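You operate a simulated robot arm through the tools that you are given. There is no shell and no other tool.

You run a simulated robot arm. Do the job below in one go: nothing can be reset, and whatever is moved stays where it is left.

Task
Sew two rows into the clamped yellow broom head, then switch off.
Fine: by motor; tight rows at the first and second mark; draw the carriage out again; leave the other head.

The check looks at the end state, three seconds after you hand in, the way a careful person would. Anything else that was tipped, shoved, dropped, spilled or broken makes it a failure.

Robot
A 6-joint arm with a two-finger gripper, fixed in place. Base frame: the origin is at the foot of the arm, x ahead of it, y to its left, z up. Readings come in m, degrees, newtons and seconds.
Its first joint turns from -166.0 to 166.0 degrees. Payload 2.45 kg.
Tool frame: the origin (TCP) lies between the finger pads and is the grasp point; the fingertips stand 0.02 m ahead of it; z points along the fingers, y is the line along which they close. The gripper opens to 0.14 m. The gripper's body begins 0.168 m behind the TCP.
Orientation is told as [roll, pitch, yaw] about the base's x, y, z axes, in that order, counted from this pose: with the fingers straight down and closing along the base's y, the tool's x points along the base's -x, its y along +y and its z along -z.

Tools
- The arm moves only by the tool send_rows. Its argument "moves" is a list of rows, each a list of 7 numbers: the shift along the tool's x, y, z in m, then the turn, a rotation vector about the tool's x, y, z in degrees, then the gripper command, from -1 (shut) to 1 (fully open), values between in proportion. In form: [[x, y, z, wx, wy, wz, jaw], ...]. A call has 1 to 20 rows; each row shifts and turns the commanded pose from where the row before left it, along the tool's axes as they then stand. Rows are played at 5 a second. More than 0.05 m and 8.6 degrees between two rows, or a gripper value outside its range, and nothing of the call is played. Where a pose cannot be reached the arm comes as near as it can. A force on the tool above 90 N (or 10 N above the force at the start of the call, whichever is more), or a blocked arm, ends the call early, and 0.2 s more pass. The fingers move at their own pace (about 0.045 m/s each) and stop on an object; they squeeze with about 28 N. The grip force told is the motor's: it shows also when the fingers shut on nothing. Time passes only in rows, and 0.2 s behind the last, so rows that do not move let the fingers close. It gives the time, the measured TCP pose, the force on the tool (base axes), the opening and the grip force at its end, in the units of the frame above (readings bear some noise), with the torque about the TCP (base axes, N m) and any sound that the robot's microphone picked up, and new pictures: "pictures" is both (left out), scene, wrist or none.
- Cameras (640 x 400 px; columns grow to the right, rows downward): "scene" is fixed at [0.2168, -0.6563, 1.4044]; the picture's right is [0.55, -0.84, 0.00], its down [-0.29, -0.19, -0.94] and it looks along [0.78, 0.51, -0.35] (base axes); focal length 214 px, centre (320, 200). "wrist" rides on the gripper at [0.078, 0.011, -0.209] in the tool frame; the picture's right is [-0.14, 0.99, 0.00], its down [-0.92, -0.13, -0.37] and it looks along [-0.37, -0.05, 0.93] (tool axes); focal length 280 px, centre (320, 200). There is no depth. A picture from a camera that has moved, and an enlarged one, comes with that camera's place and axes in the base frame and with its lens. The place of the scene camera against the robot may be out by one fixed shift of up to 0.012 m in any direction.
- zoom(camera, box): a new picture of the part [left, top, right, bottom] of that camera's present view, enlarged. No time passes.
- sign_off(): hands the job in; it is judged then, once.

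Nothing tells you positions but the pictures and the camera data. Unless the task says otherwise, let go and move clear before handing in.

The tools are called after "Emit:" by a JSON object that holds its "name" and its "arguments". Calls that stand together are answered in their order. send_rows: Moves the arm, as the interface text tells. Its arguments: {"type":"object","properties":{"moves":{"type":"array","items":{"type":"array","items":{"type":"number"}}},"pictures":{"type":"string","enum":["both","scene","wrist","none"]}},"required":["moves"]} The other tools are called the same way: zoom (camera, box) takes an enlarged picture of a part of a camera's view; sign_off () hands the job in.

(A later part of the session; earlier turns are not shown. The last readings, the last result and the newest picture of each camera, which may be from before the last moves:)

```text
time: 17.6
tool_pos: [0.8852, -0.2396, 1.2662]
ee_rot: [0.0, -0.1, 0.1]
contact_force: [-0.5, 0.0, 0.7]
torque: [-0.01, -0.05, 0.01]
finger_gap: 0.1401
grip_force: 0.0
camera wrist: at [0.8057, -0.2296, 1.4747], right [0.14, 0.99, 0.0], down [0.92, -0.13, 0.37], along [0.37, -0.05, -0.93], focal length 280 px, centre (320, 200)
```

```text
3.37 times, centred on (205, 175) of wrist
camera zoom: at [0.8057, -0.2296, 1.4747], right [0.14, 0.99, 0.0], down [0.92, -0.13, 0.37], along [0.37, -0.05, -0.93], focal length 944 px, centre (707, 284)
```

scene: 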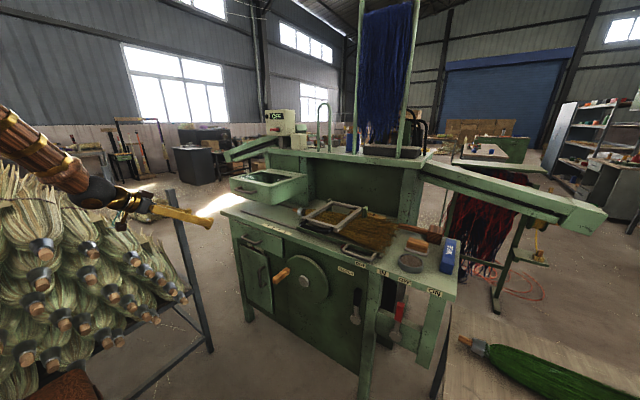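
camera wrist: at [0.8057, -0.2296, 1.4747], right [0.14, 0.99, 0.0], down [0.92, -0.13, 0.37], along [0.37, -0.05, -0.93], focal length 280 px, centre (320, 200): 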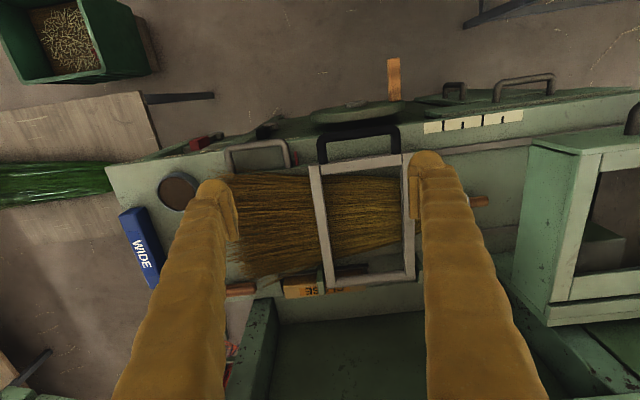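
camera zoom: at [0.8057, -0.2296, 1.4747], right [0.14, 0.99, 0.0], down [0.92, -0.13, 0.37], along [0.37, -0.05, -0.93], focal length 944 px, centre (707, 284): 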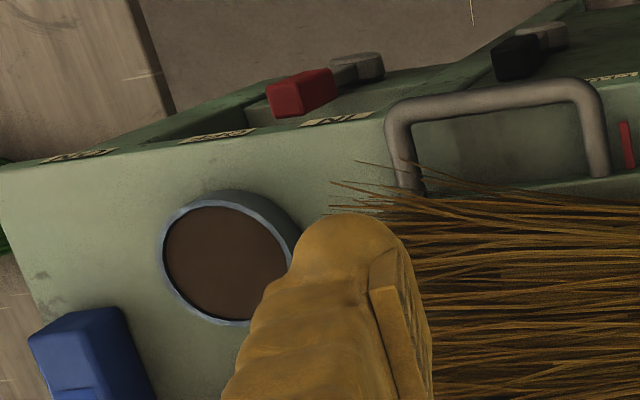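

The block in the table slot reads "CLOSE", so the tight pattern is already fitted and the "WIDE" one stays where it is. I will zoom in on the mark strip, pointer and levers for exact positions.

Emit:
{"name": "zoom", "arguments": {"camera": "wrist", "box": [415, 100, 535, 150]}}

Emit:
{"name": "zoom", "arguments": {"camera": "wrist", "box": [280, 135, 320, 175]}}

Emit:
{"name": "zoom", "arguments": {"camera": "scene", "box": [255, 220, 305, 250]}}

Emit:
{"name": "zoom", "arguments": {"camera": "scene", "box": [335, 230, 385, 275]}}

Emit:
{"name": "zoom", "arguments": {"camera": "scene", "box": [340, 280, 430, 350]}}

```text
5.33 times, centred on (475, 125) of wrist
camera zoom: at [0.8057, -0.2296, 1.4747], right [0.14, 0.99, 0.0], down [0.92, -0.13, 0.37], along [0.37, -0.05, -0.93], focal length 1495 px, centre (-507, 600)
```

zoom: 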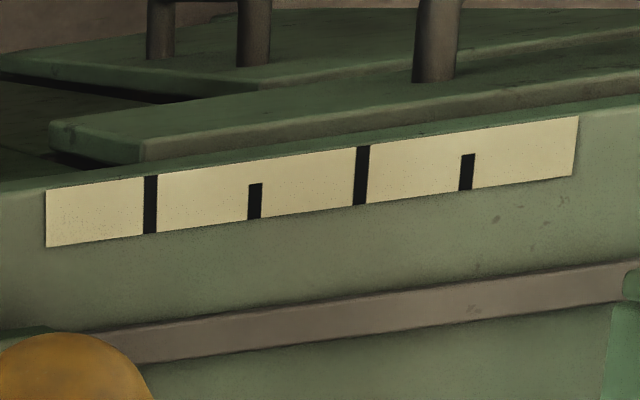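

```text
10.00 times, centred on (300, 155) of wrist
camera zoom: at [0.8057, -0.2296, 1.4747], right [0.14, 0.99, 0.0], down [0.92, -0.13, 0.37], along [0.37, -0.05, -0.93], focal length 2804 px, centre (520, 650)
```

zoom: 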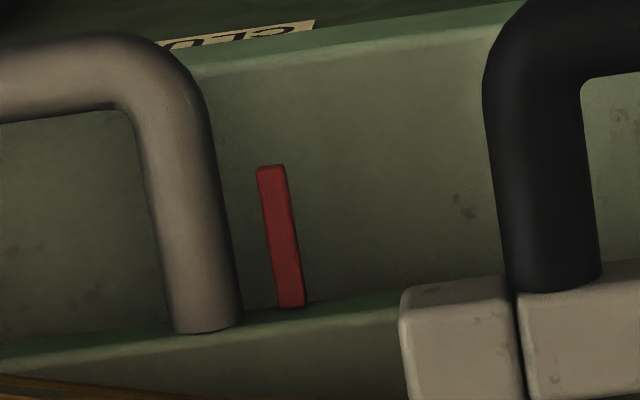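

```text
12.80 times, centred on (280, 235) of scene
camera zoom: at [0.2168, -0.6563, 1.4044], right [0.55, -0.84, 0.0], down [-0.29, -0.19, -0.94], along [0.78, 0.51, -0.35], focal length 2745 px, centre (832, -248)
```

zoom: 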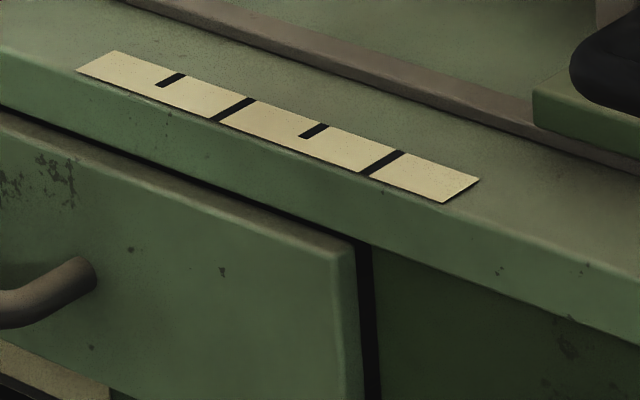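

```text
8.89 times, centred on (360, 252) of scene
camera zoom: at [0.2168, -0.6563, 1.4044], right [0.55, -0.84, 0.0], down [-0.29, -0.19, -0.94], along [0.78, 0.51, -0.35], focal length 1906 px, centre (-36, -267)
```

zoom: 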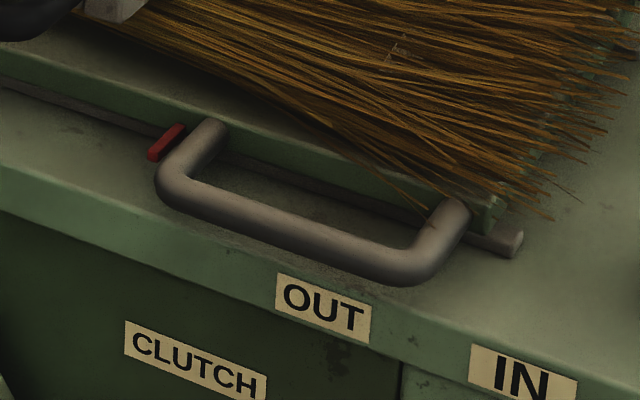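

```text
5.71 times, centred on (385, 315) of scene
camera zoom: at [0.2168, -0.6563, 1.4044], right [0.55, -0.84, 0.0], down [-0.29, -0.19, -0.94], along [0.78, 0.51, -0.35], focal length 1226 px, centre (-51, -457)
```

zoom: 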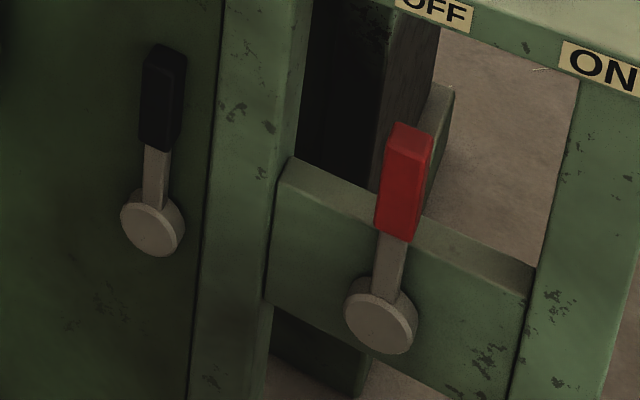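

The marks are at y = 0.012, 0.052, 0.092 and 0.132, and the carriage pointer is at y = -0.299. I will turn the gripper 90° and come down above the carriage's grey handle bar, which is near (0.897, -0.375, 0.903).

Emit:
{"name": "send_rows", "arguments": {"moves": [[0, 0, 0, 0, 0, -8.18, 0.2], [0, 0, 0, 0, 0, -8.18, 0], [0, 0, 0, 0, 0, -8.18, -0.286], [0, 0, 0, 0, 0, -8.18, -0.286], [0, 0, 0, 0, 0, -8.18, -0.286], [0, 0, 0, 0, 0, -8.18, -0.286], [0, 0, 0, 0, 0, -8.18, -0.286], [0, 0, 0, 0, 0, -8.18, -0.286], [0, 0, 0, 0, 0, -8.18, -0.286], [0, 0, 0, 0, 0, -8.18, -0.286], [0, 0, 0, 0, 0, -8.2, -0.286], [0.02, -0.002, 0.0443, 0, 0, 0, -0.286], [0.02, -0.002, 0.0443, 0, 0, 0, -0.286], [0.02, -0.002, 0.0443, 0, 0, 0, -0.286], [0.02, -0.002, 0.0443, 0, 0, 0, -0.286], [0.02, -0.002, 0.0443, 0, 0, 0, -0.286], [0.02, -0.002, 0.0443, 0, 0, 0, -0.286], [0, 0, 0, 0, 0, 0, -0.286]], "pictures": "both"}}

```text
time: 21.4
tool_pos: [0.8971, -0.3582, 1.0025]
ee_rot: [0.0, 0.0, 90.1]
contact_force: [0.0, -0.8, 0.3]
torque: [-0.03, 0.01, 0.0]
finger_gap: 0.0501
grip_force: 0.0
camera wrist: at [0.8846, -0.4388, 1.2101], right [-0.99, 0.14, 0.0], down [0.13, 0.92, 0.37], along [0.05, 0.36, -0.93], focal length 280 px, centre (320, 200)
```

scene: 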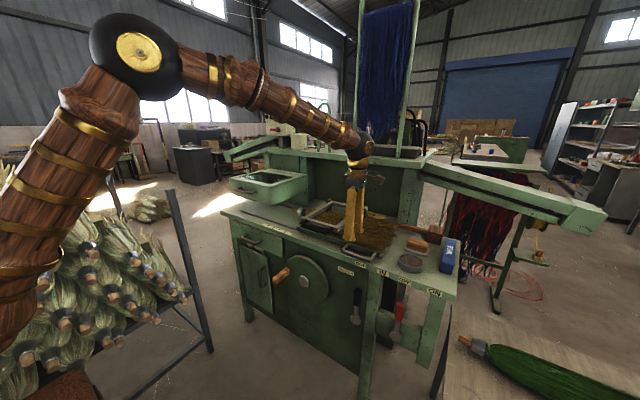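
wrist: 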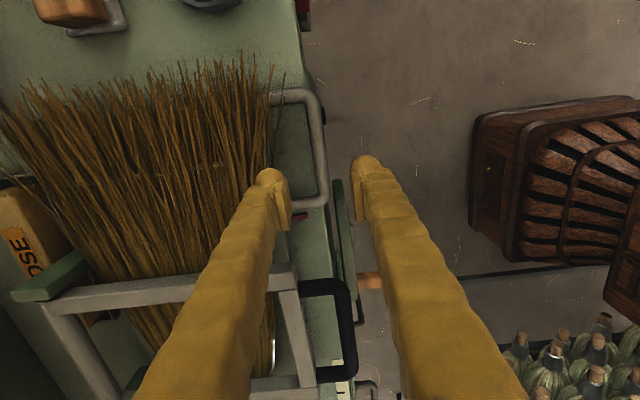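

Emit:
{"name": "zoom", "arguments": {"camera": "wrist", "box": [220, 60, 420, 230]}}

Emit:
{"name": "zoom", "arguments": {"camera": "scene", "box": [310, 150, 410, 280]}}

```text
2.35 times, centred on (320, 145) of wrist
camera zoom: at [0.8846, -0.4388, 1.2101], right [-0.99, 0.14, 0.0], down [0.13, 0.92, 0.37], along [0.05, 0.36, -0.93], focal length 660 px, centre (320, 329)
```

zoom: 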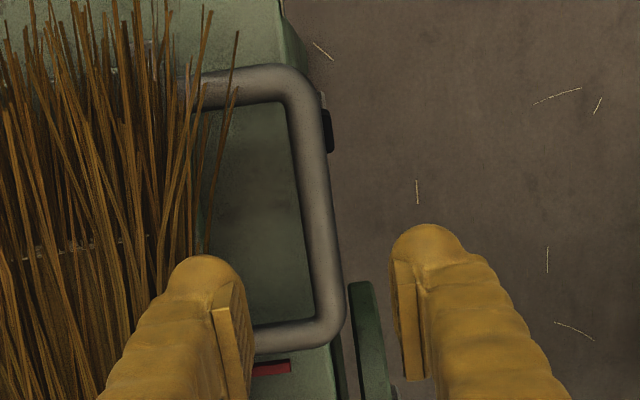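

```text
3.08 times, centred on (360, 215) of scene
camera zoom: at [0.2168, -0.6563, 1.4044], right [0.55, -0.84, 0.0], down [-0.29, -0.19, -0.94], along [0.78, 0.51, -0.35], focal length 660 px, centre (197, 154)
```

zoom: 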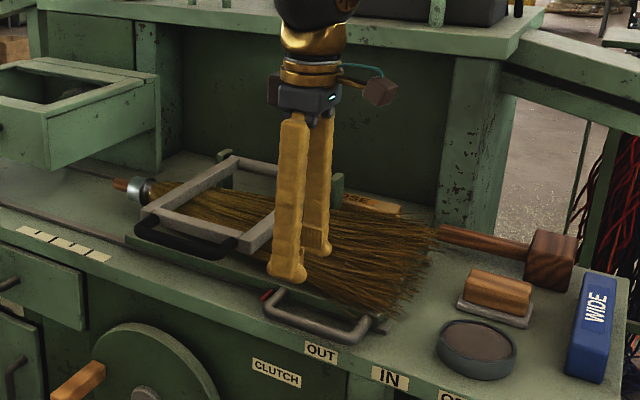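

The bar lies exactly between the fingers and the bristles are clear. I will go down and close on the bar.

Emit:
{"name": "send_rows", "arguments": {"moves": [[0, 0, 0.03, 0, 0, 0, -0.3], [0, 0, 0.03, 0, 0, 0, -0.3], [0, 0, 0.028, 0, 0, 0, -0.3], [0, 0, 0, 0, 0, 0, -0.3]], "pictures": "both"}}

Emit:
{"name": "zoom", "arguments": {"camera": "wrist", "box": [220, 60, 420, 230]}}

Emit:
{"name": "zoom", "arguments": {"camera": "scene", "box": [310, 200, 390, 270]}}

```text
time: 22.4
tool_pos: [0.8947, -0.3597, 0.9132]
ee_rot: [0.0, 0.0, 90.0]
contact_force: [-0.1, 0.5, -0.6]
torque: [-0.02, 0.0, -0.01]
finger_gap: 0.0491
grip_force: 0.1
camera wrist: at [0.8843, -0.4386, 1.1218], right [-0.99, 0.14, 0.0], down [0.13, 0.92, 0.37], along [0.05, 0.36, -0.93], focal length 280 px, centre (320, 200)
```

scene: 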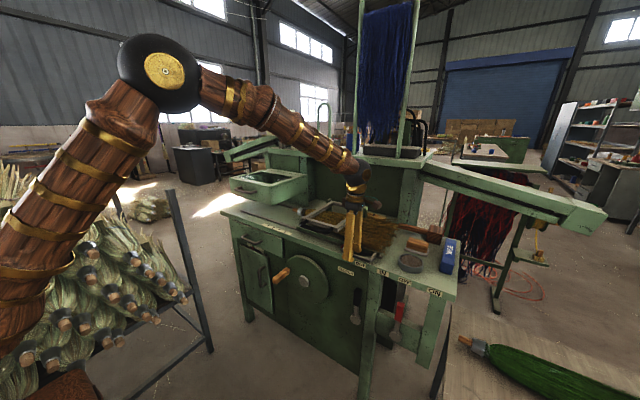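
wrist: 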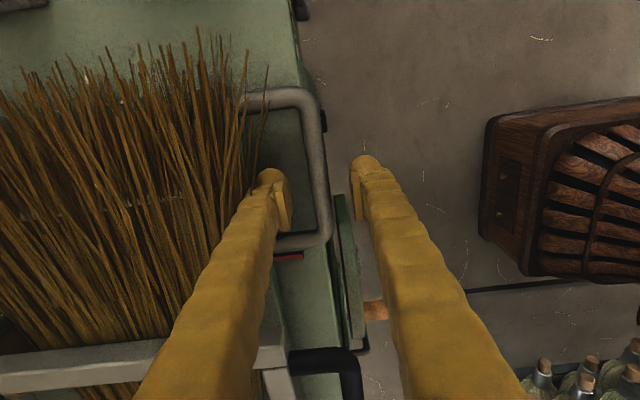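

```text
2.35 times, centred on (320, 145) of wrist
camera zoom: at [0.8843, -0.4386, 1.1218], right [-0.99, 0.14, 0.0], down [0.13, 0.92, 0.37], along [0.05, 0.36, -0.93], focal length 660 px, centre (320, 329)
```

zoom: 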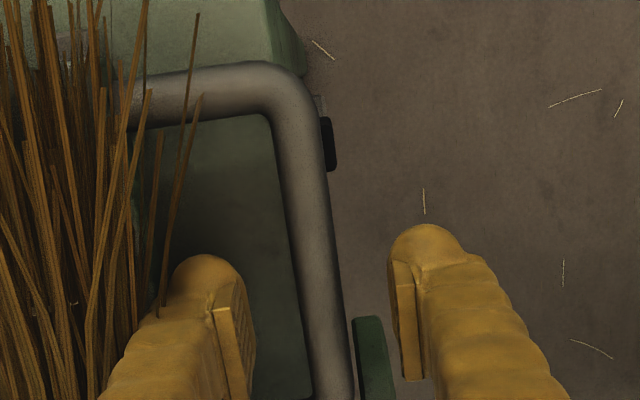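

```text
5.71 times, centred on (350, 235) of scene
camera zoom: at [0.2168, -0.6563, 1.4044], right [0.55, -0.84, 0.0], down [-0.29, -0.19, -0.94], along [0.78, 0.51, -0.35], focal length 1226 px, centre (149, 0)
```

zoom: 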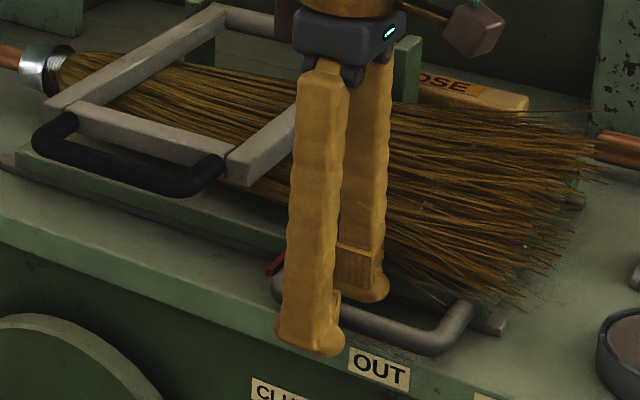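

Emit:
{"name": "send_rows", "arguments": {"moves": [[0, 0, 0, 0, 0, 0, -1], [0, 0, 0, 0, 0, 0, -1], [0, 0, 0, 0, 0, 0, -1], [0, 0, 0, 0, 0, 0, -1]], "pictures": "wrist"}}

```text
time: 23.4
tool_pos: [0.895, -0.3584, 0.9134]
ee_rot: [0.0, 0.0, 90.0]
contact_force: [14.5, -1.1, -4.3]
torque: [-0.02, -0.21, -0.88]
finger_gap: 0.0145
grip_force: 41.2
camera wrist: at [0.8846, -0.4385, 1.122], right [-0.99, 0.14, 0.0], down [0.13, 0.92, 0.37], along [0.05, 0.36, -0.93], focal length 280 px, centre (320, 200)
```

wrist: 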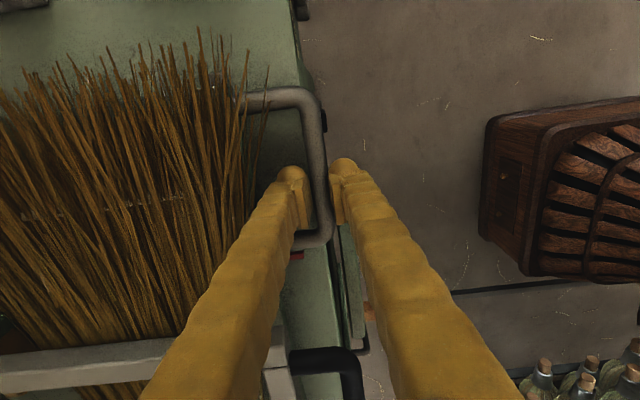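

The handle is gripped with a gap of 14.5 mm. I will relax the side load and test-push the carriage 2 cm toward +y.

Emit:
{"name": "send_rows", "arguments": {"moves": [[0, -0.003, 0, 0, 0, 0, -1], [-0.005, 0, 0, 0, 0, 0, -1], [-0.01, 0, 0, 0, 0, 0, -1], [-0.01, 0, 0, 0, 0, 0, -1], [0, 0, 0, 0, 0, 0, -1]], "pictures": "both"}}

Emit:
{"name": "zoom", "arguments": {"camera": "scene", "box": [300, 200, 400, 270]}}

```text
time: 24.6
tool_pos: [0.8968, -0.3337, 0.9138]
ee_rot: [0.2, -0.1, 90.2]
contact_force: [-81.2, 2.3, 19.4]
torque: [-0.21, 1.07, -0.91]
finger_gap: 0.0148
grip_force: 41.0
camera wrist: at [0.8862, -0.4139, 1.1219], right [-0.99, 0.14, 0.0], down [0.13, 0.92, 0.37], along [0.05, 0.37, -0.93], focal length 280 px, centre (320, 200)
```

scene: 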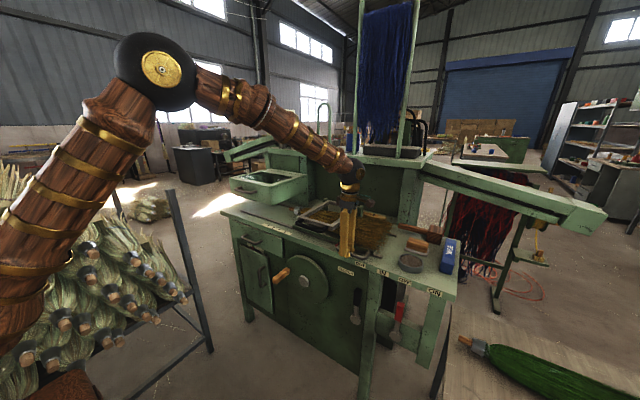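
wrist: 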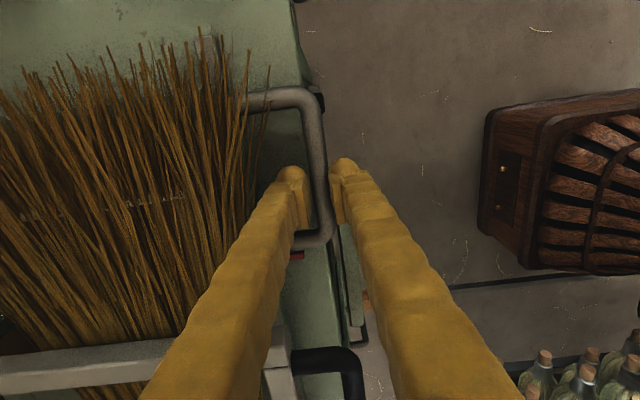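

```text
5.71 times, centred on (350, 235) of scene
camera zoom: at [0.2168, -0.6563, 1.4044], right [0.55, -0.84, 0.0], down [-0.29, -0.19, -0.94], along [0.78, 0.51, -0.35], focal length 1226 px, centre (149, 0)
```

zoom: 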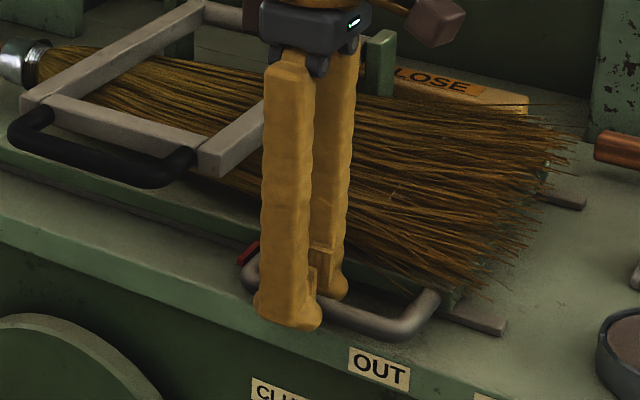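

The carriage slides with little force. I will relax the x side load and carry on pushing in stages.

Emit:
{"name": "send_rows", "arguments": {"moves": [[0, 0.0025, 0, 0, 0, 0, -1], [-0.015, 0, 0, 0, 0, 0, -1], [-0.02, 0, 0, 0, 0, 0, -1], [-0.02, 0, 0, 0, 0, 0, -1], [-0.02, 0, 0, 0, 0, 0, -1], [0, 0, 0, 0, 0, 0, -1]], "pictures": "wrist"}}

```text
time: 26.0
tool_pos: [0.8959, -0.2581, 0.9142]
ee_rot: [0.0, 0.0, 90.0]
contact_force: [-46.0, 3.2, 16.6]
torque: [0.26, 0.59, -0.94]
finger_gap: 0.0148
grip_force: 40.6
camera wrist: at [0.8848, -0.3381, 1.122], right [-0.99, 0.14, 0.0], down [0.13, 0.92, 0.37], along [0.05, 0.37, -0.93], focal length 280 px, centre (320, 200)
```

wrist: 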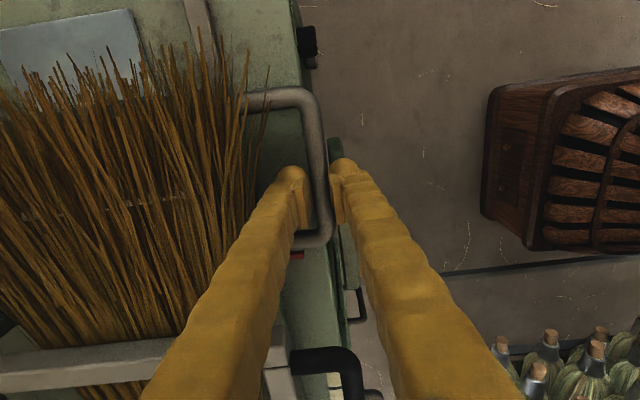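

Emit:
{"name": "send_rows", "arguments": {"moves": [[-0.01, 0.0013, -0.0005, 0, 0, 0, -1], [-0.02, 0, 0, 0, 0, 0, -1], [-0.02, 0, 0, 0, 0, 0, -1], [-0.02, 0, 0, 0, 0, 0, -1], [-0.02, 0, 0, 0, 0, 0, -1], [-0.02, 0, 0, 0, 0, 0, -1], [-0.02, 0, 0, 0, 0, 0, -1], [-0.02, 0, 0, 0, 0, 0, -1], [0, 0, 0, 0, 0, 0, -1]], "pictures": "both"}}

Emit:
{"name": "zoom", "arguments": {"camera": "wrist", "box": [240, 200, 380, 320]}}

Emit:
{"name": "zoom", "arguments": {"camera": "scene", "box": [230, 180, 370, 270]}}

```text
time: 28.0
tool_pos: [0.8955, -0.1096, 0.9158]
ee_rot: [-0.2, -0.1, 90.0]
contact_force: [23.0, 2.4, 4.6]
torque: [0.21, -0.3, -0.87]
finger_gap: 0.0137
grip_force: 40.9
camera wrist: at [0.884, -0.1884, 1.1245], right [-0.99, 0.14, 0.0], down [0.13, 0.92, 0.37], along [0.05, 0.36, -0.93], focal length 280 px, centre (320, 200)
```

scene: 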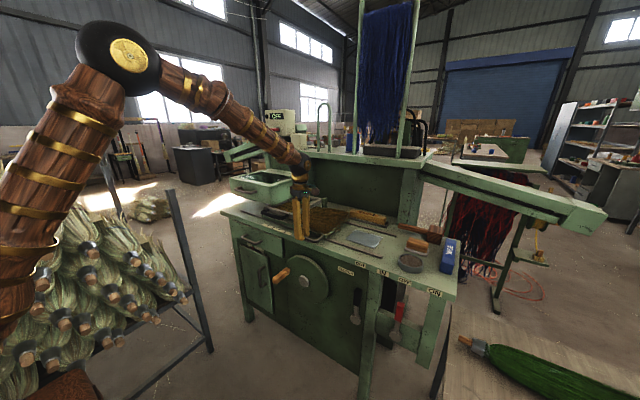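
wrist: 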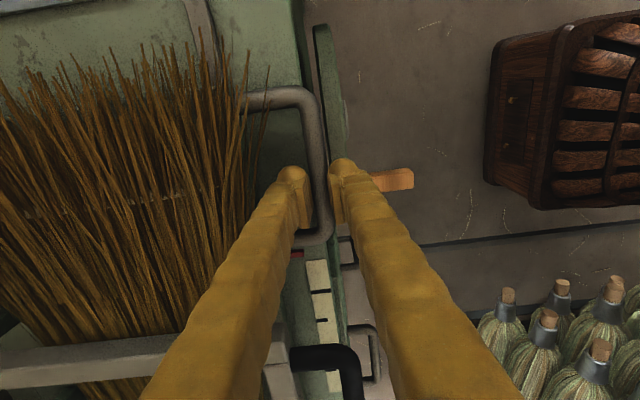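

```text
3.33 times, centred on (310, 260) of wrist
camera zoom: at [0.884, -0.1884, 1.1245], right [-0.99, 0.14, 0.0], down [0.13, 0.92, 0.37], along [0.05, 0.36, -0.93], focal length 935 px, centre (353, 0)
```

zoom: 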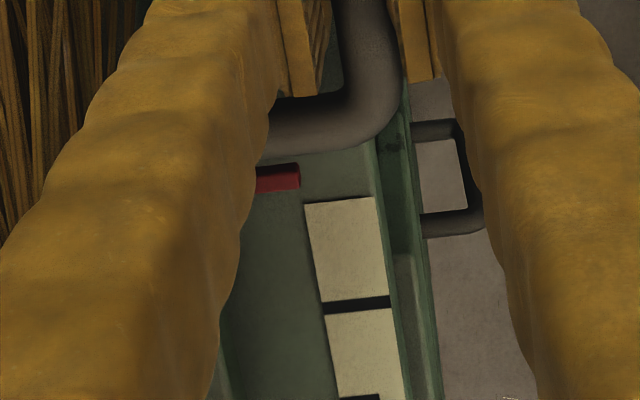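

```text
4.44 times, centred on (300, 225) of scene
camera zoom: at [0.2168, -0.6563, 1.4044], right [0.55, -0.84, 0.0], down [-0.29, -0.19, -0.94], along [0.78, 0.51, -0.35], focal length 953 px, centre (409, 89)
```

zoom: 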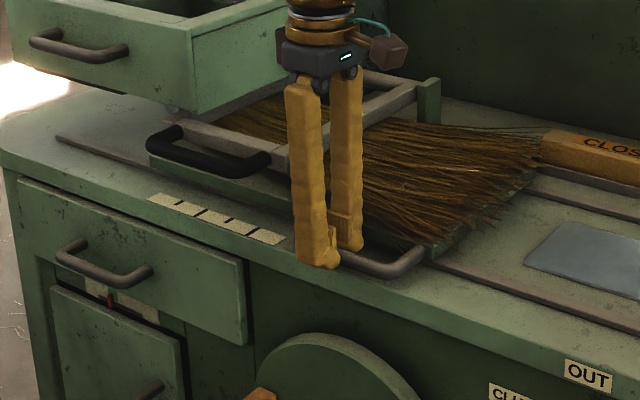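

The pointer is about 6 cm short of the first (long) mark. I will push the rest in small steps.

Emit:
{"name": "send_rows", "arguments": {"moves": [[-0.015, -0.0007, 0, 0, 0, 0, -1], [-0.015, 0, 0, 0, 0, 0, -1], [-0.015, 0, 0, 0, 0, 0, -1], [-0.012, 0, 0, 0, 0, 0, -1], [0, 0, 0, 0, 0, 0, -1], [0, 0, 0, 0, 0, 0, -1]], "pictures": "both"}}

Emit:
{"name": "zoom", "arguments": {"camera": "wrist", "box": [260, 220, 360, 290]}}

Emit:
{"name": "zoom", "arguments": {"camera": "scene", "box": [255, 215, 325, 260]}}

```text
time: 29.4
tool_pos: [0.8961, -0.0523, 0.9157]
ee_rot: [-0.2, 0.0, 89.9]
contact_force: [21.8, 9.6, 69.2]
torque: [0.39, -0.39, -0.91]
finger_gap: 0.0134
grip_force: 39.7
camera wrist: at [0.8839, -0.1316, 1.1243], right [-0.99, 0.14, 0.0], down [0.13, 0.92, 0.37], along [0.05, 0.36, -0.93], focal length 280 px, centre (320, 200)
```

scene: 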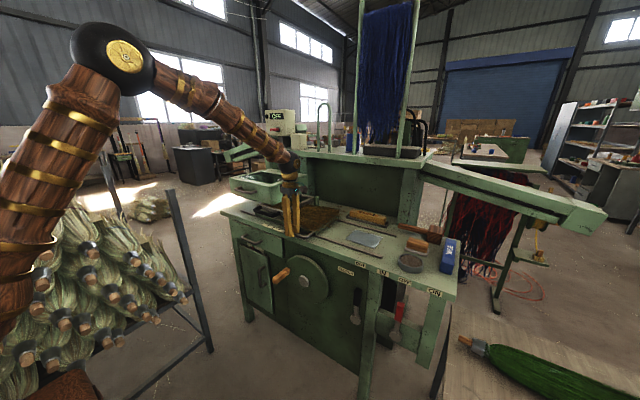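
wrist: 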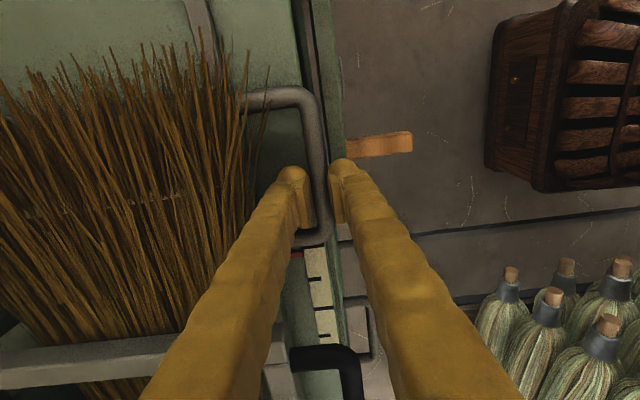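

```text
5.71 times, centred on (310, 255) of wrist
camera zoom: at [0.8839, -0.1316, 1.1243], right [-0.99, 0.14, 0.0], down [0.13, 0.92, 0.37], along [0.05, 0.36, -0.93], focal length 1602 px, centre (377, -114)
```

zoom: 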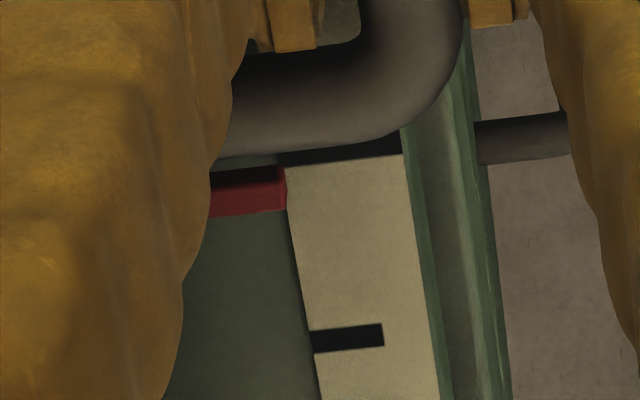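

```text
8.89 times, centred on (290, 238) of scene
camera zoom: at [0.2168, -0.6563, 1.4044], right [0.55, -0.84, 0.0], down [-0.29, -0.19, -0.94], along [0.78, 0.51, -0.35], focal length 1906 px, centre (587, -133)
```

zoom: 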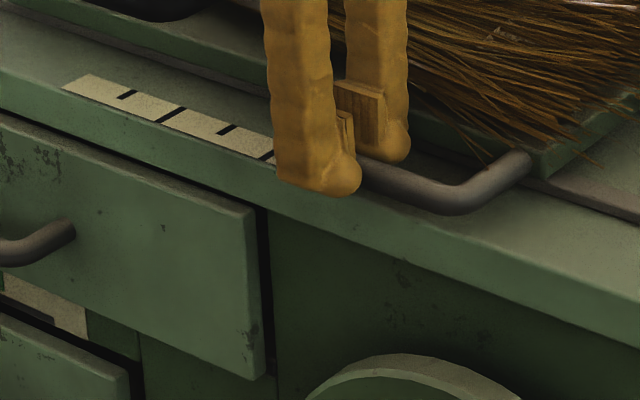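

The pointer now looks to be at the first mark, but an upward force of about 69 N showed up. I will hold still for a moment and re-read before relaxing anything.

Emit:
{"name": "send_rows", "arguments": {"moves": [[0, 0, 0, 0, 0, 0, -1]], "pictures": "none"}}

```text
time: 29.8
tool_pos: [0.8956, -0.0525, 0.9151]
ee_rot: [-0.2, 0.0, 90.0]
contact_force: [21.4, 8.3, 68.1]
torque: [0.31, -0.43, -0.92]
finger_gap: 0.0141
grip_force: 40.1
```

Emit:
{"name": "send_rows", "arguments": {"moves": [[0, 0, -0.001, 0, 0, 0, -1], [0, 0, 0, 0, 0, 0, -1]], "pictures": "none"}}

```text
time: 30.4
tool_pos: [0.896, -0.0529, 0.9154]
ee_rot: [-0.2, 0.0, 90.0]
contact_force: [33.6, 3.9, 49.0]
torque: [0.09, -0.5, -0.95]
finger_gap: 0.0142
grip_force: 40.4
```

Emit:
{"name": "send_rows", "arguments": {"moves": [[0, -0.001, -0.002, 0, 0, 0, -1], [0, 0, 0, 0, 0, 0, -1]], "pictures": "none"}}

```text
time: 31.0
tool_pos: [0.8952, -0.0518, 0.9157]
ee_rot: [0.2, 0.0, 90.1]
contact_force: [30.8, 3.2, 7.3]
torque: [0.12, -0.42, -0.91]
finger_gap: 0.0143
grip_force: 40.5
```

The forces are relaxed now. I will open, lift off, turn back, and check the pointer against the mark from straight above, where there is no parallax.

Emit:
{"name": "send_rows", "arguments": {"moves": [[0, 0, 0, 0, 0, 0, -0.3], [0, 0, 0, 0, 0, 0, -0.3], [0, 0, 0, 0, 0, 0, -0.3], [0, 0, -0.03, 0, 0, 0, -0.3], [0, 0, -0.04, 0, 0, 0, -0.3], [0, 0, -0.04, 0, 0, 0, -0.3], [0, 0, -0.04, 0, 0, 0, -0.3], [0, 0, -0.04, 0, 0, 0, -0.3], [0, 0, 0, 0, 0, 8.18, 0], [0, 0, 0, 0, 0, 8.18, 0.5], [0, 0, 0, 0, 0, 8.18, 1], [0, 0, 0, 0, 0, 8.18, 1], [0, 0, 0, 0, 0, 8.18, 1], [0, 0, 0, 0, 0, 8.18, 1], [0, 0, 0, 0, 0, 8.18, 1], [0, 0, 0, 0, 0, 8.18, 1], [0, 0, 0, 0, 0, 8.18, 1], [0, 0, 0, 0, 0, 8.18, 1], [0, 0, 0, 0, 0, 8.2, 1]], "pictures": "both"}}

```text
time: 35.0
tool_pos: [0.8956, -0.0518, 1.1063]
ee_rot: [0.0, 0.0, -0.1]
contact_force: [-0.5, 0.0, -0.5]
torque: [0.01, 0.0, -0.03]
finger_gap: 0.1398
grip_force: 0.1
camera wrist: at [0.8178, -0.0427, 1.3153], right [0.14, 0.99, 0.0], down [0.92, -0.13, 0.37], along [0.36, -0.05, -0.93], focal length 280 px, centre (320, 200)
```

scene: 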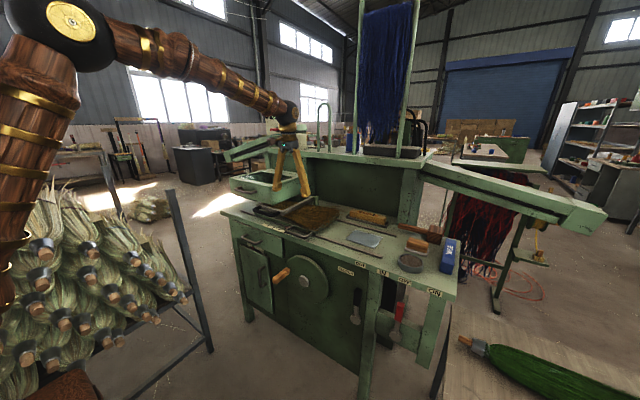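
wrist: 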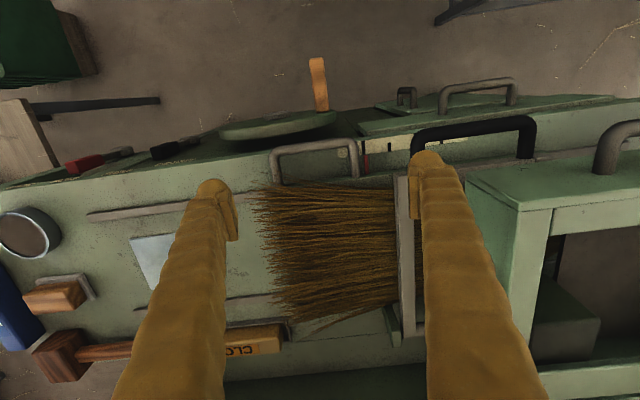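

Emit:
{"name": "send_rows", "arguments": {"moves": [[0.02, 0.025, -0.03, 0, 0, 0, 1], [0.02, 0.03, -0.02, 0, 0, 0, 1], [0, 0, 0, 0, 0, 0, 1]], "pictures": "wrist"}}

Emit:
{"name": "zoom", "arguments": {"camera": "wrist", "box": [300, 110, 400, 170]}}

Emit:
{"name": "zoom", "arguments": {"camera": "scene", "box": [265, 215, 325, 255]}}

```text
time: 35.8
tool_pos: [0.8568, 0.0019, 1.1555]
ee_rot: [0.0, -0.1, 0.0]
contact_force: [-0.1, 0.5, -0.4]
torque: [0.01, 0.02, -0.01]
finger_gap: 0.1401
grip_force: 0.0
camera wrist: at [0.778, 0.0114, 1.3645], right [0.14, 0.99, 0.0], down [0.92, -0.13, 0.37], along [0.37, -0.05, -0.93], focal length 280 px, centre (320, 200)
```

wrist: 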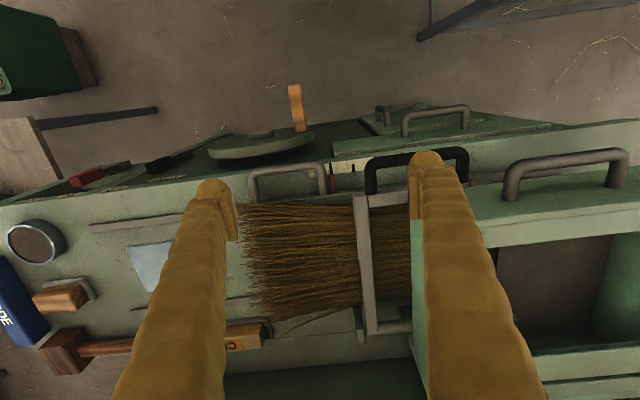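

```text
6.40 times, centred on (350, 140) of wrist
camera zoom: at [0.778, 0.0114, 1.3645], right [0.14, 0.99, 0.0], down [0.92, -0.13, 0.37], along [0.37, -0.05, -0.93], focal length 1794 px, centre (128, 584)
```

zoom: 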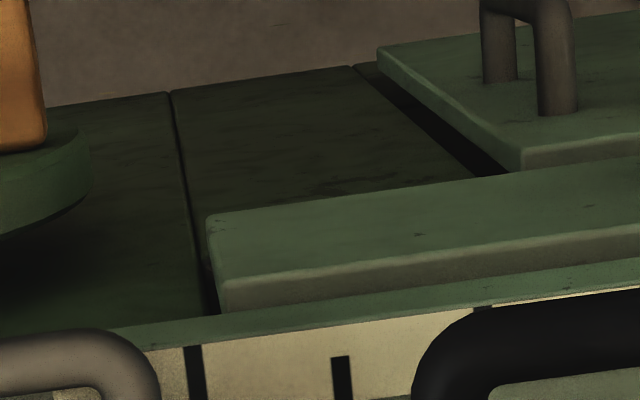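

```text
10.00 times, centred on (295, 235) of scene
camera zoom: at [0.2168, -0.6563, 1.4044], right [0.55, -0.84, 0.0], down [-0.29, -0.19, -0.94], along [0.78, 0.51, -0.35], focal length 2145 px, centre (570, -150)
```

zoom: 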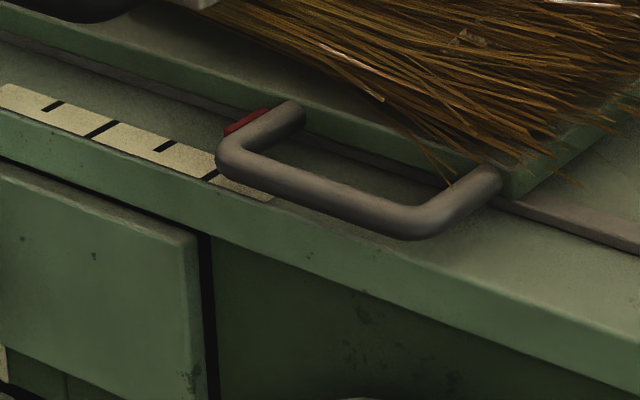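

Emit:
{"name": "zoom", "arguments": {"camera": "wrist", "box": [310, 152, 374, 192]}}

```text
10.00 times, centred on (342, 172) of wrist
camera zoom: at [0.778, 0.0114, 1.3645], right [0.14, 0.99, 0.0], down [0.92, -0.13, 0.37], along [0.37, -0.05, -0.93], focal length 2804 px, centre (100, 480)
```

zoom: 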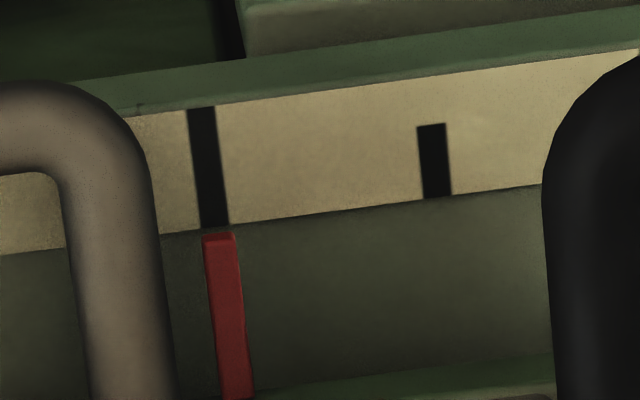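

The pointer is lined up with the first long mark to within about half a millimetre. Next I go to the levers on the right front, tilting the tool to look at them closely.

Emit:
{"name": "send_rows", "arguments": {"moves": [[0.0143, -0.0436, 0.005, 0, 0, 0, 1], [0.0143, -0.0436, 0.005, 0, 0, 0, 1], [0.0143, -0.0436, 0.005, 0, 0, 0, 1], [0.0143, -0.0436, 0.005, 0, 0, 0, 1], [0.0143, -0.0436, 0.005, 0, 0, 0, 1], [0.0143, -0.0436, 0.005, 0, 0, 0, 1], [0.0143, -0.0436, 0.005, 0, 0, 0, 1], [0.0143, -0.0436, 0.005, 0, 0, 0, 1], [0.0143, -0.0436, 0.005, 0, 0, 0, 1], [0.0143, -0.0436, 0.005, 0, 0, 0, 1], [0.0143, -0.0436, 0.005, 0, 0, 0, 1], [0, 0, 0, 0, -7.5, 0, 0.5], [0, 0, 0, 0, -7.5, 0, 0], [0, 0, 0, 0, -7.5, 0, -0.2], [0, 0, 0, 0, -7.5, 0, -0.2], [0, 0, 0, 0, -7.5, 0, -0.2], [0, 0, 0, 0, -7.5, 0, -0.2]], "pictures": "both"}}

```text
time: 39.4
tool_pos: [0.7002, -0.4782, 1.1012]
ee_rot: [0.1, -45.0, 0.2]
contact_force: [0.1, 0.2, -0.2]
torque: [0.01, -0.01, 0.01]
finger_gap: 0.056
grip_force: 0.0
camera wrist: at [0.4959, -0.4674, 1.1935], right [0.1, 0.99, 0.1], down [0.39, -0.13, 0.91], along [0.92, -0.05, -0.4], focal length 280 px, centre (320, 200)
```

scene: 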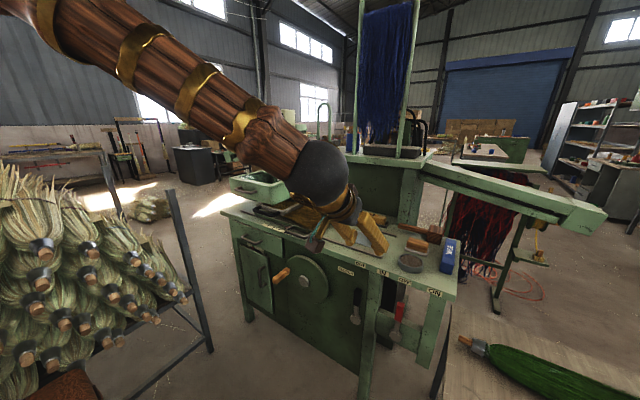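
wrist: 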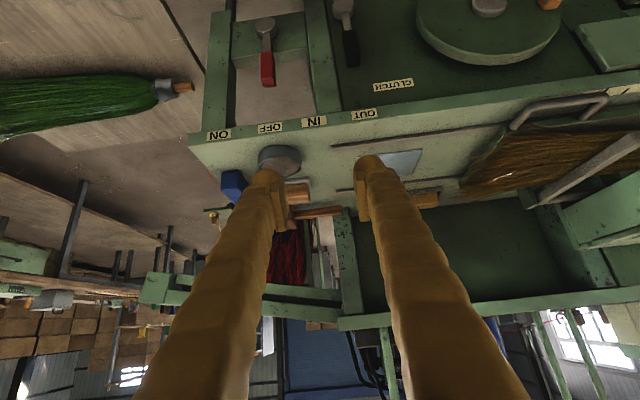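

Emit:
{"name": "zoom", "arguments": {"camera": "wrist", "box": [190, 0, 430, 150]}}

```text
2.67 times, centred on (310, 75) of wrist
camera zoom: at [0.4959, -0.4674, 1.1935], right [0.1, 0.99, 0.1], down [0.39, -0.13, 0.91], along [0.92, -0.05, -0.4], focal length 748 px, centre (347, 533)
```

zoom: 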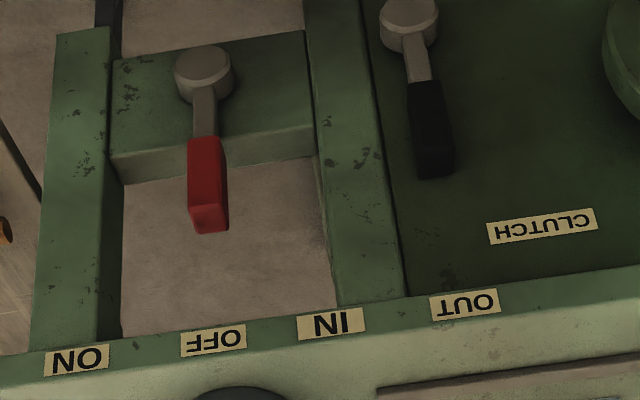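

The motor lever's handle is at about (0.888, -0.562, 0.70–0.775), upright at OFF, and the clutch lever stands at OUT. I will bring the open fingers in front of the red lever first and check.

Emit:
{"name": "send_rows", "arguments": {"moves": [[0.0202, -0.014, 0.0367, 0, 0, 0, -0.15], [0.0202, -0.014, 0.0367, 0, 0, 0, -0.15], [0.0202, -0.014, 0.0367, 0, 0, 0, -0.15], [0.0202, -0.014, 0.0367, 0, 0, 0, -0.15], [0.0202, -0.014, 0.0367, 0, 0, 0, -0.15], [0.0202, -0.014, 0.0367, 0, 0, 0, -0.15], [0, 0, 0, 0, 0, 0, -0.15]], "pictures": "both"}}

Emit:
{"name": "zoom", "arguments": {"camera": "wrist", "box": [220, 80, 420, 230]}}

Emit:
{"name": "zoom", "arguments": {"camera": "scene", "box": [330, 240, 440, 350]}}

```text
time: 41.0
tool_pos: [0.7693, -0.561, 0.86]
ee_rot: [0.0, -44.9, 0.2]
contact_force: [0.7, -0.1, -0.6]
torque: [-0.01, 0.02, 0.0]
finger_gap: 0.0596
grip_force: 0.0
camera wrist: at [0.5653, -0.5508, 0.952], right [0.1, 0.99, 0.1], down [0.39, -0.13, 0.91], along [0.92, -0.05, -0.4], focal length 280 px, centre (320, 200)
```

scene: 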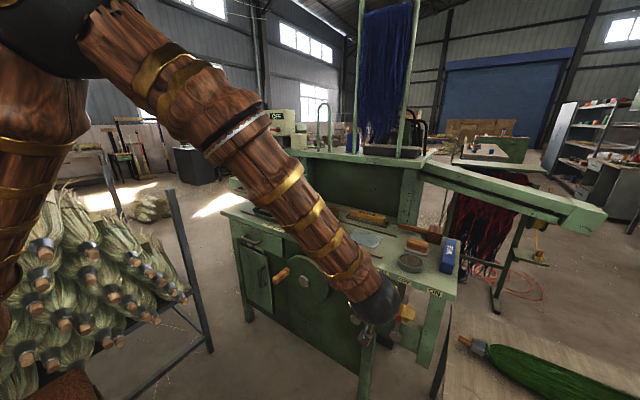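
wrist: 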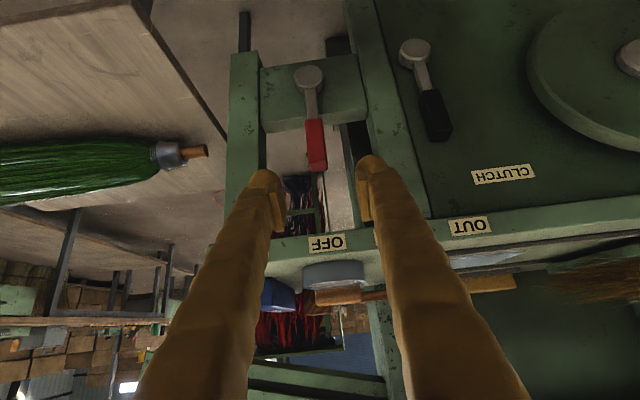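

```text
2.67 times, centred on (320, 155) of wrist
camera zoom: at [0.5653, -0.5508, 0.952], right [0.1, 0.99, 0.1], down [0.39, -0.13, 0.91], along [0.92, -0.05, -0.4], focal length 748 px, centre (320, 320)
```

zoom: 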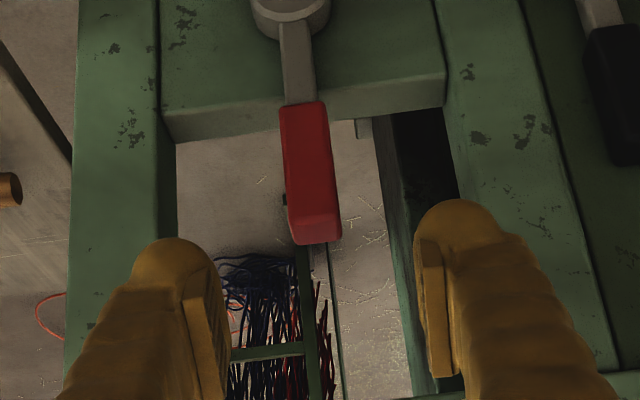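

```text
3.64 times, centred on (385, 295) of scene
camera zoom: at [0.2168, -0.6563, 1.4044], right [0.55, -0.84, 0.0], down [-0.29, -0.19, -0.94], along [0.78, 0.51, -0.35], focal length 780 px, centre (84, -146)
```

zoom: 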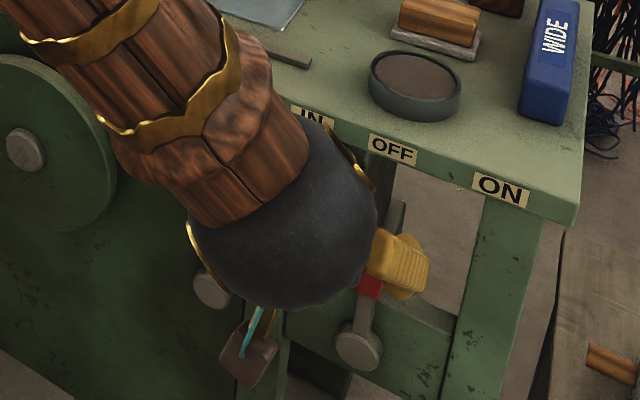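

The lever is between the finger lines. I will slide forward along the tool axis so the fingers straddle the red handle.

Emit:
{"name": "send_rows", "arguments": {"moves": [[0.001, -0.001, 0.04, 0, 0, 0, -0.15], [0.001, -0.001, 0.04, 0, 0, 0, -0.15], [0.001, -0.001, 0.04, 0, 0, 0, -0.15], [0, -0.001, 0.035, 0, 0, 0, -0.15], [0, 0, 0, 0, 0, 0, -0.15]], "pictures": "both"}}

Emit:
{"name": "zoom", "arguments": {"camera": "wrist", "box": [220, 60, 420, 260]}}

Emit:
{"name": "zoom", "arguments": {"camera": "scene", "box": [350, 250, 450, 340]}}

```text
time: 42.2
tool_pos: [0.8792, -0.5636, 0.7477]
ee_rot: [0.0, -44.9, -0.1]
contact_force: [0.4, -0.4, -0.4]
torque: [0.01, 0.0, -0.01]
finger_gap: 0.0596
grip_force: 0.1
camera wrist: at [0.6752, -0.5546, 0.8389], right [0.1, 0.99, 0.1], down [0.39, -0.13, 0.91], along [0.92, -0.05, -0.4], focal length 280 px, centre (320, 200)
```

scene: 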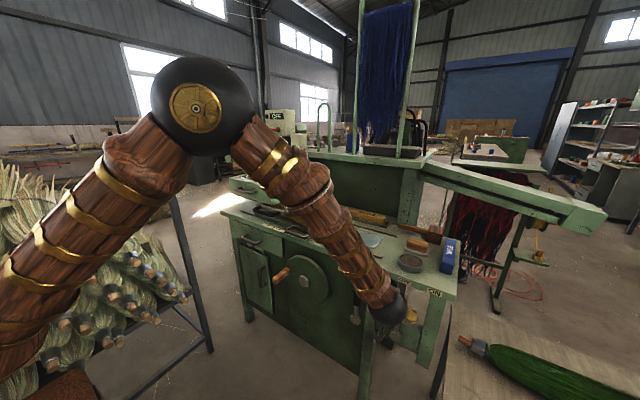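
wrist: 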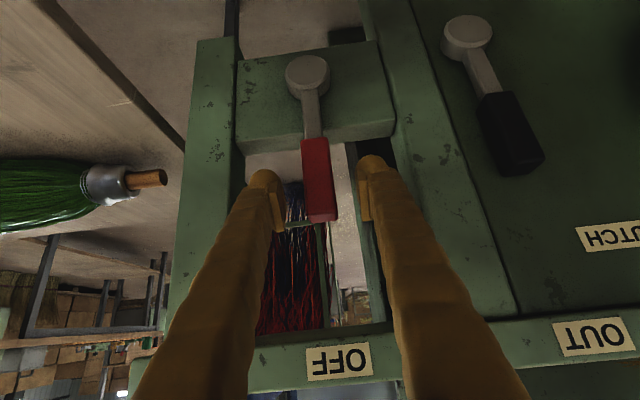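

```text
2.00 times, centred on (320, 160) of wrist
camera zoom: at [0.6752, -0.5546, 0.8389], right [0.1, 0.99, 0.1], down [0.39, -0.13, 0.91], along [0.92, -0.05, -0.4], focal length 561 px, centre (320, 280)
```

zoom: 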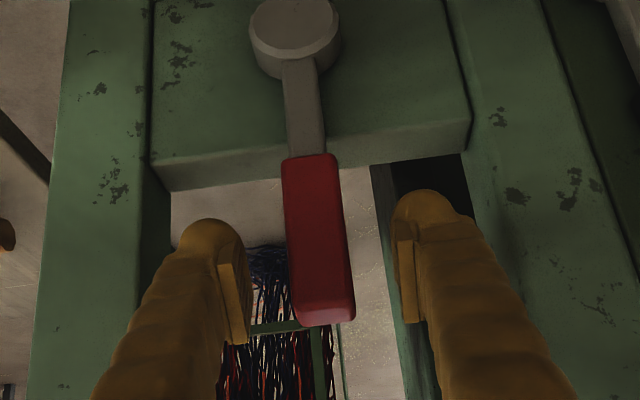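

```text
4.44 times, centred on (400, 295) of scene
camera zoom: at [0.2168, -0.6563, 1.4044], right [0.55, -0.84, 0.0], down [-0.29, -0.19, -0.94], along [0.78, 0.51, -0.35], focal length 953 px, centre (-36, -222)
```

zoom: 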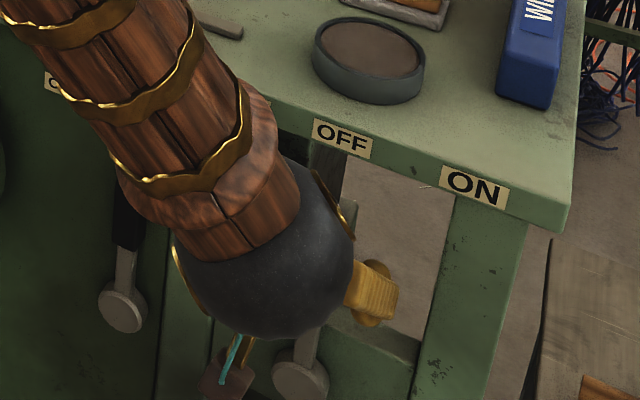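

Emit:
{"name": "send_rows", "arguments": {"moves": [[0.0062, -0.001, 0.0118, 0, 0, 0, -0.15], [0, -0.01, 0, 0, 0, 0, -0.15], [0, -0.01, 0, 0, 0, 0, -0.15], [0, -0.01, 0, 0, 0, 0, -0.15], [0, -0.01, 0, 0, 0, 0, -0.15], [0, 0, 0, 0, 0, 0, -0.15]], "pictures": "both"}}

Emit:
{"name": "zoom", "arguments": {"camera": "wrist", "box": [220, 60, 420, 260]}}

```text
time: 43.6
tool_pos: [0.8818, -0.6058, 0.7365]
ee_rot: [0.0, -45.0, 0.1]
contact_force: [-2.1, 3.7, -1.0]
torque: [0.02, 0.03, 0.03]
finger_gap: 0.0615
grip_force: 1.1
camera wrist: at [0.6776, -0.5964, 0.8285], right [0.1, 0.99, 0.1], down [0.39, -0.13, 0.91], along [0.92, -0.05, -0.4], focal length 280 px, centre (320, 200)
```

scene: 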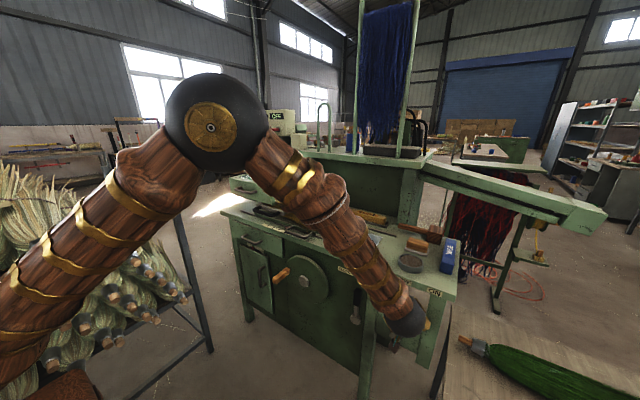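
wrist: 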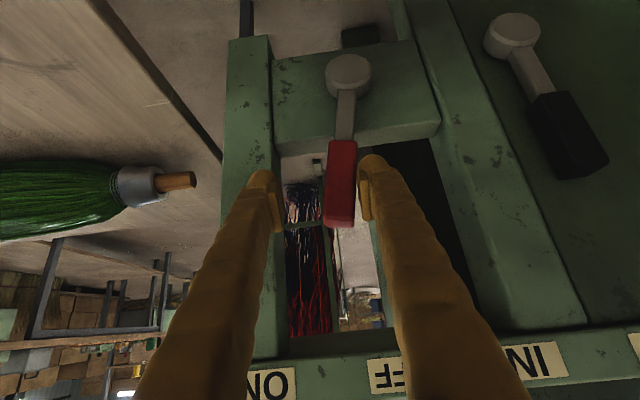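

```text
2.00 times, centred on (320, 160) of wrist
camera zoom: at [0.6776, -0.5964, 0.8285], right [0.1, 0.99, 0.1], down [0.39, -0.13, 0.91], along [0.92, -0.05, -0.4], focal length 561 px, centre (320, 280)
```

zoom: 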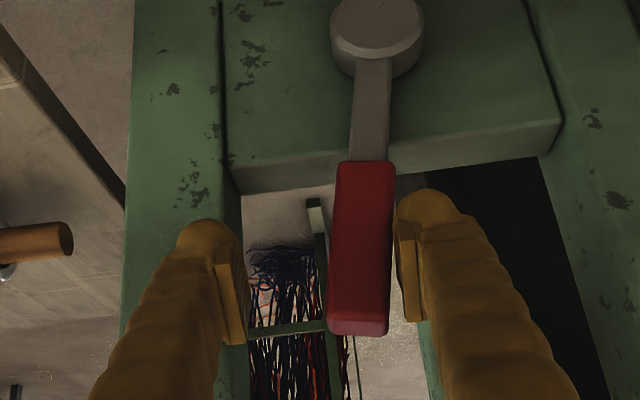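

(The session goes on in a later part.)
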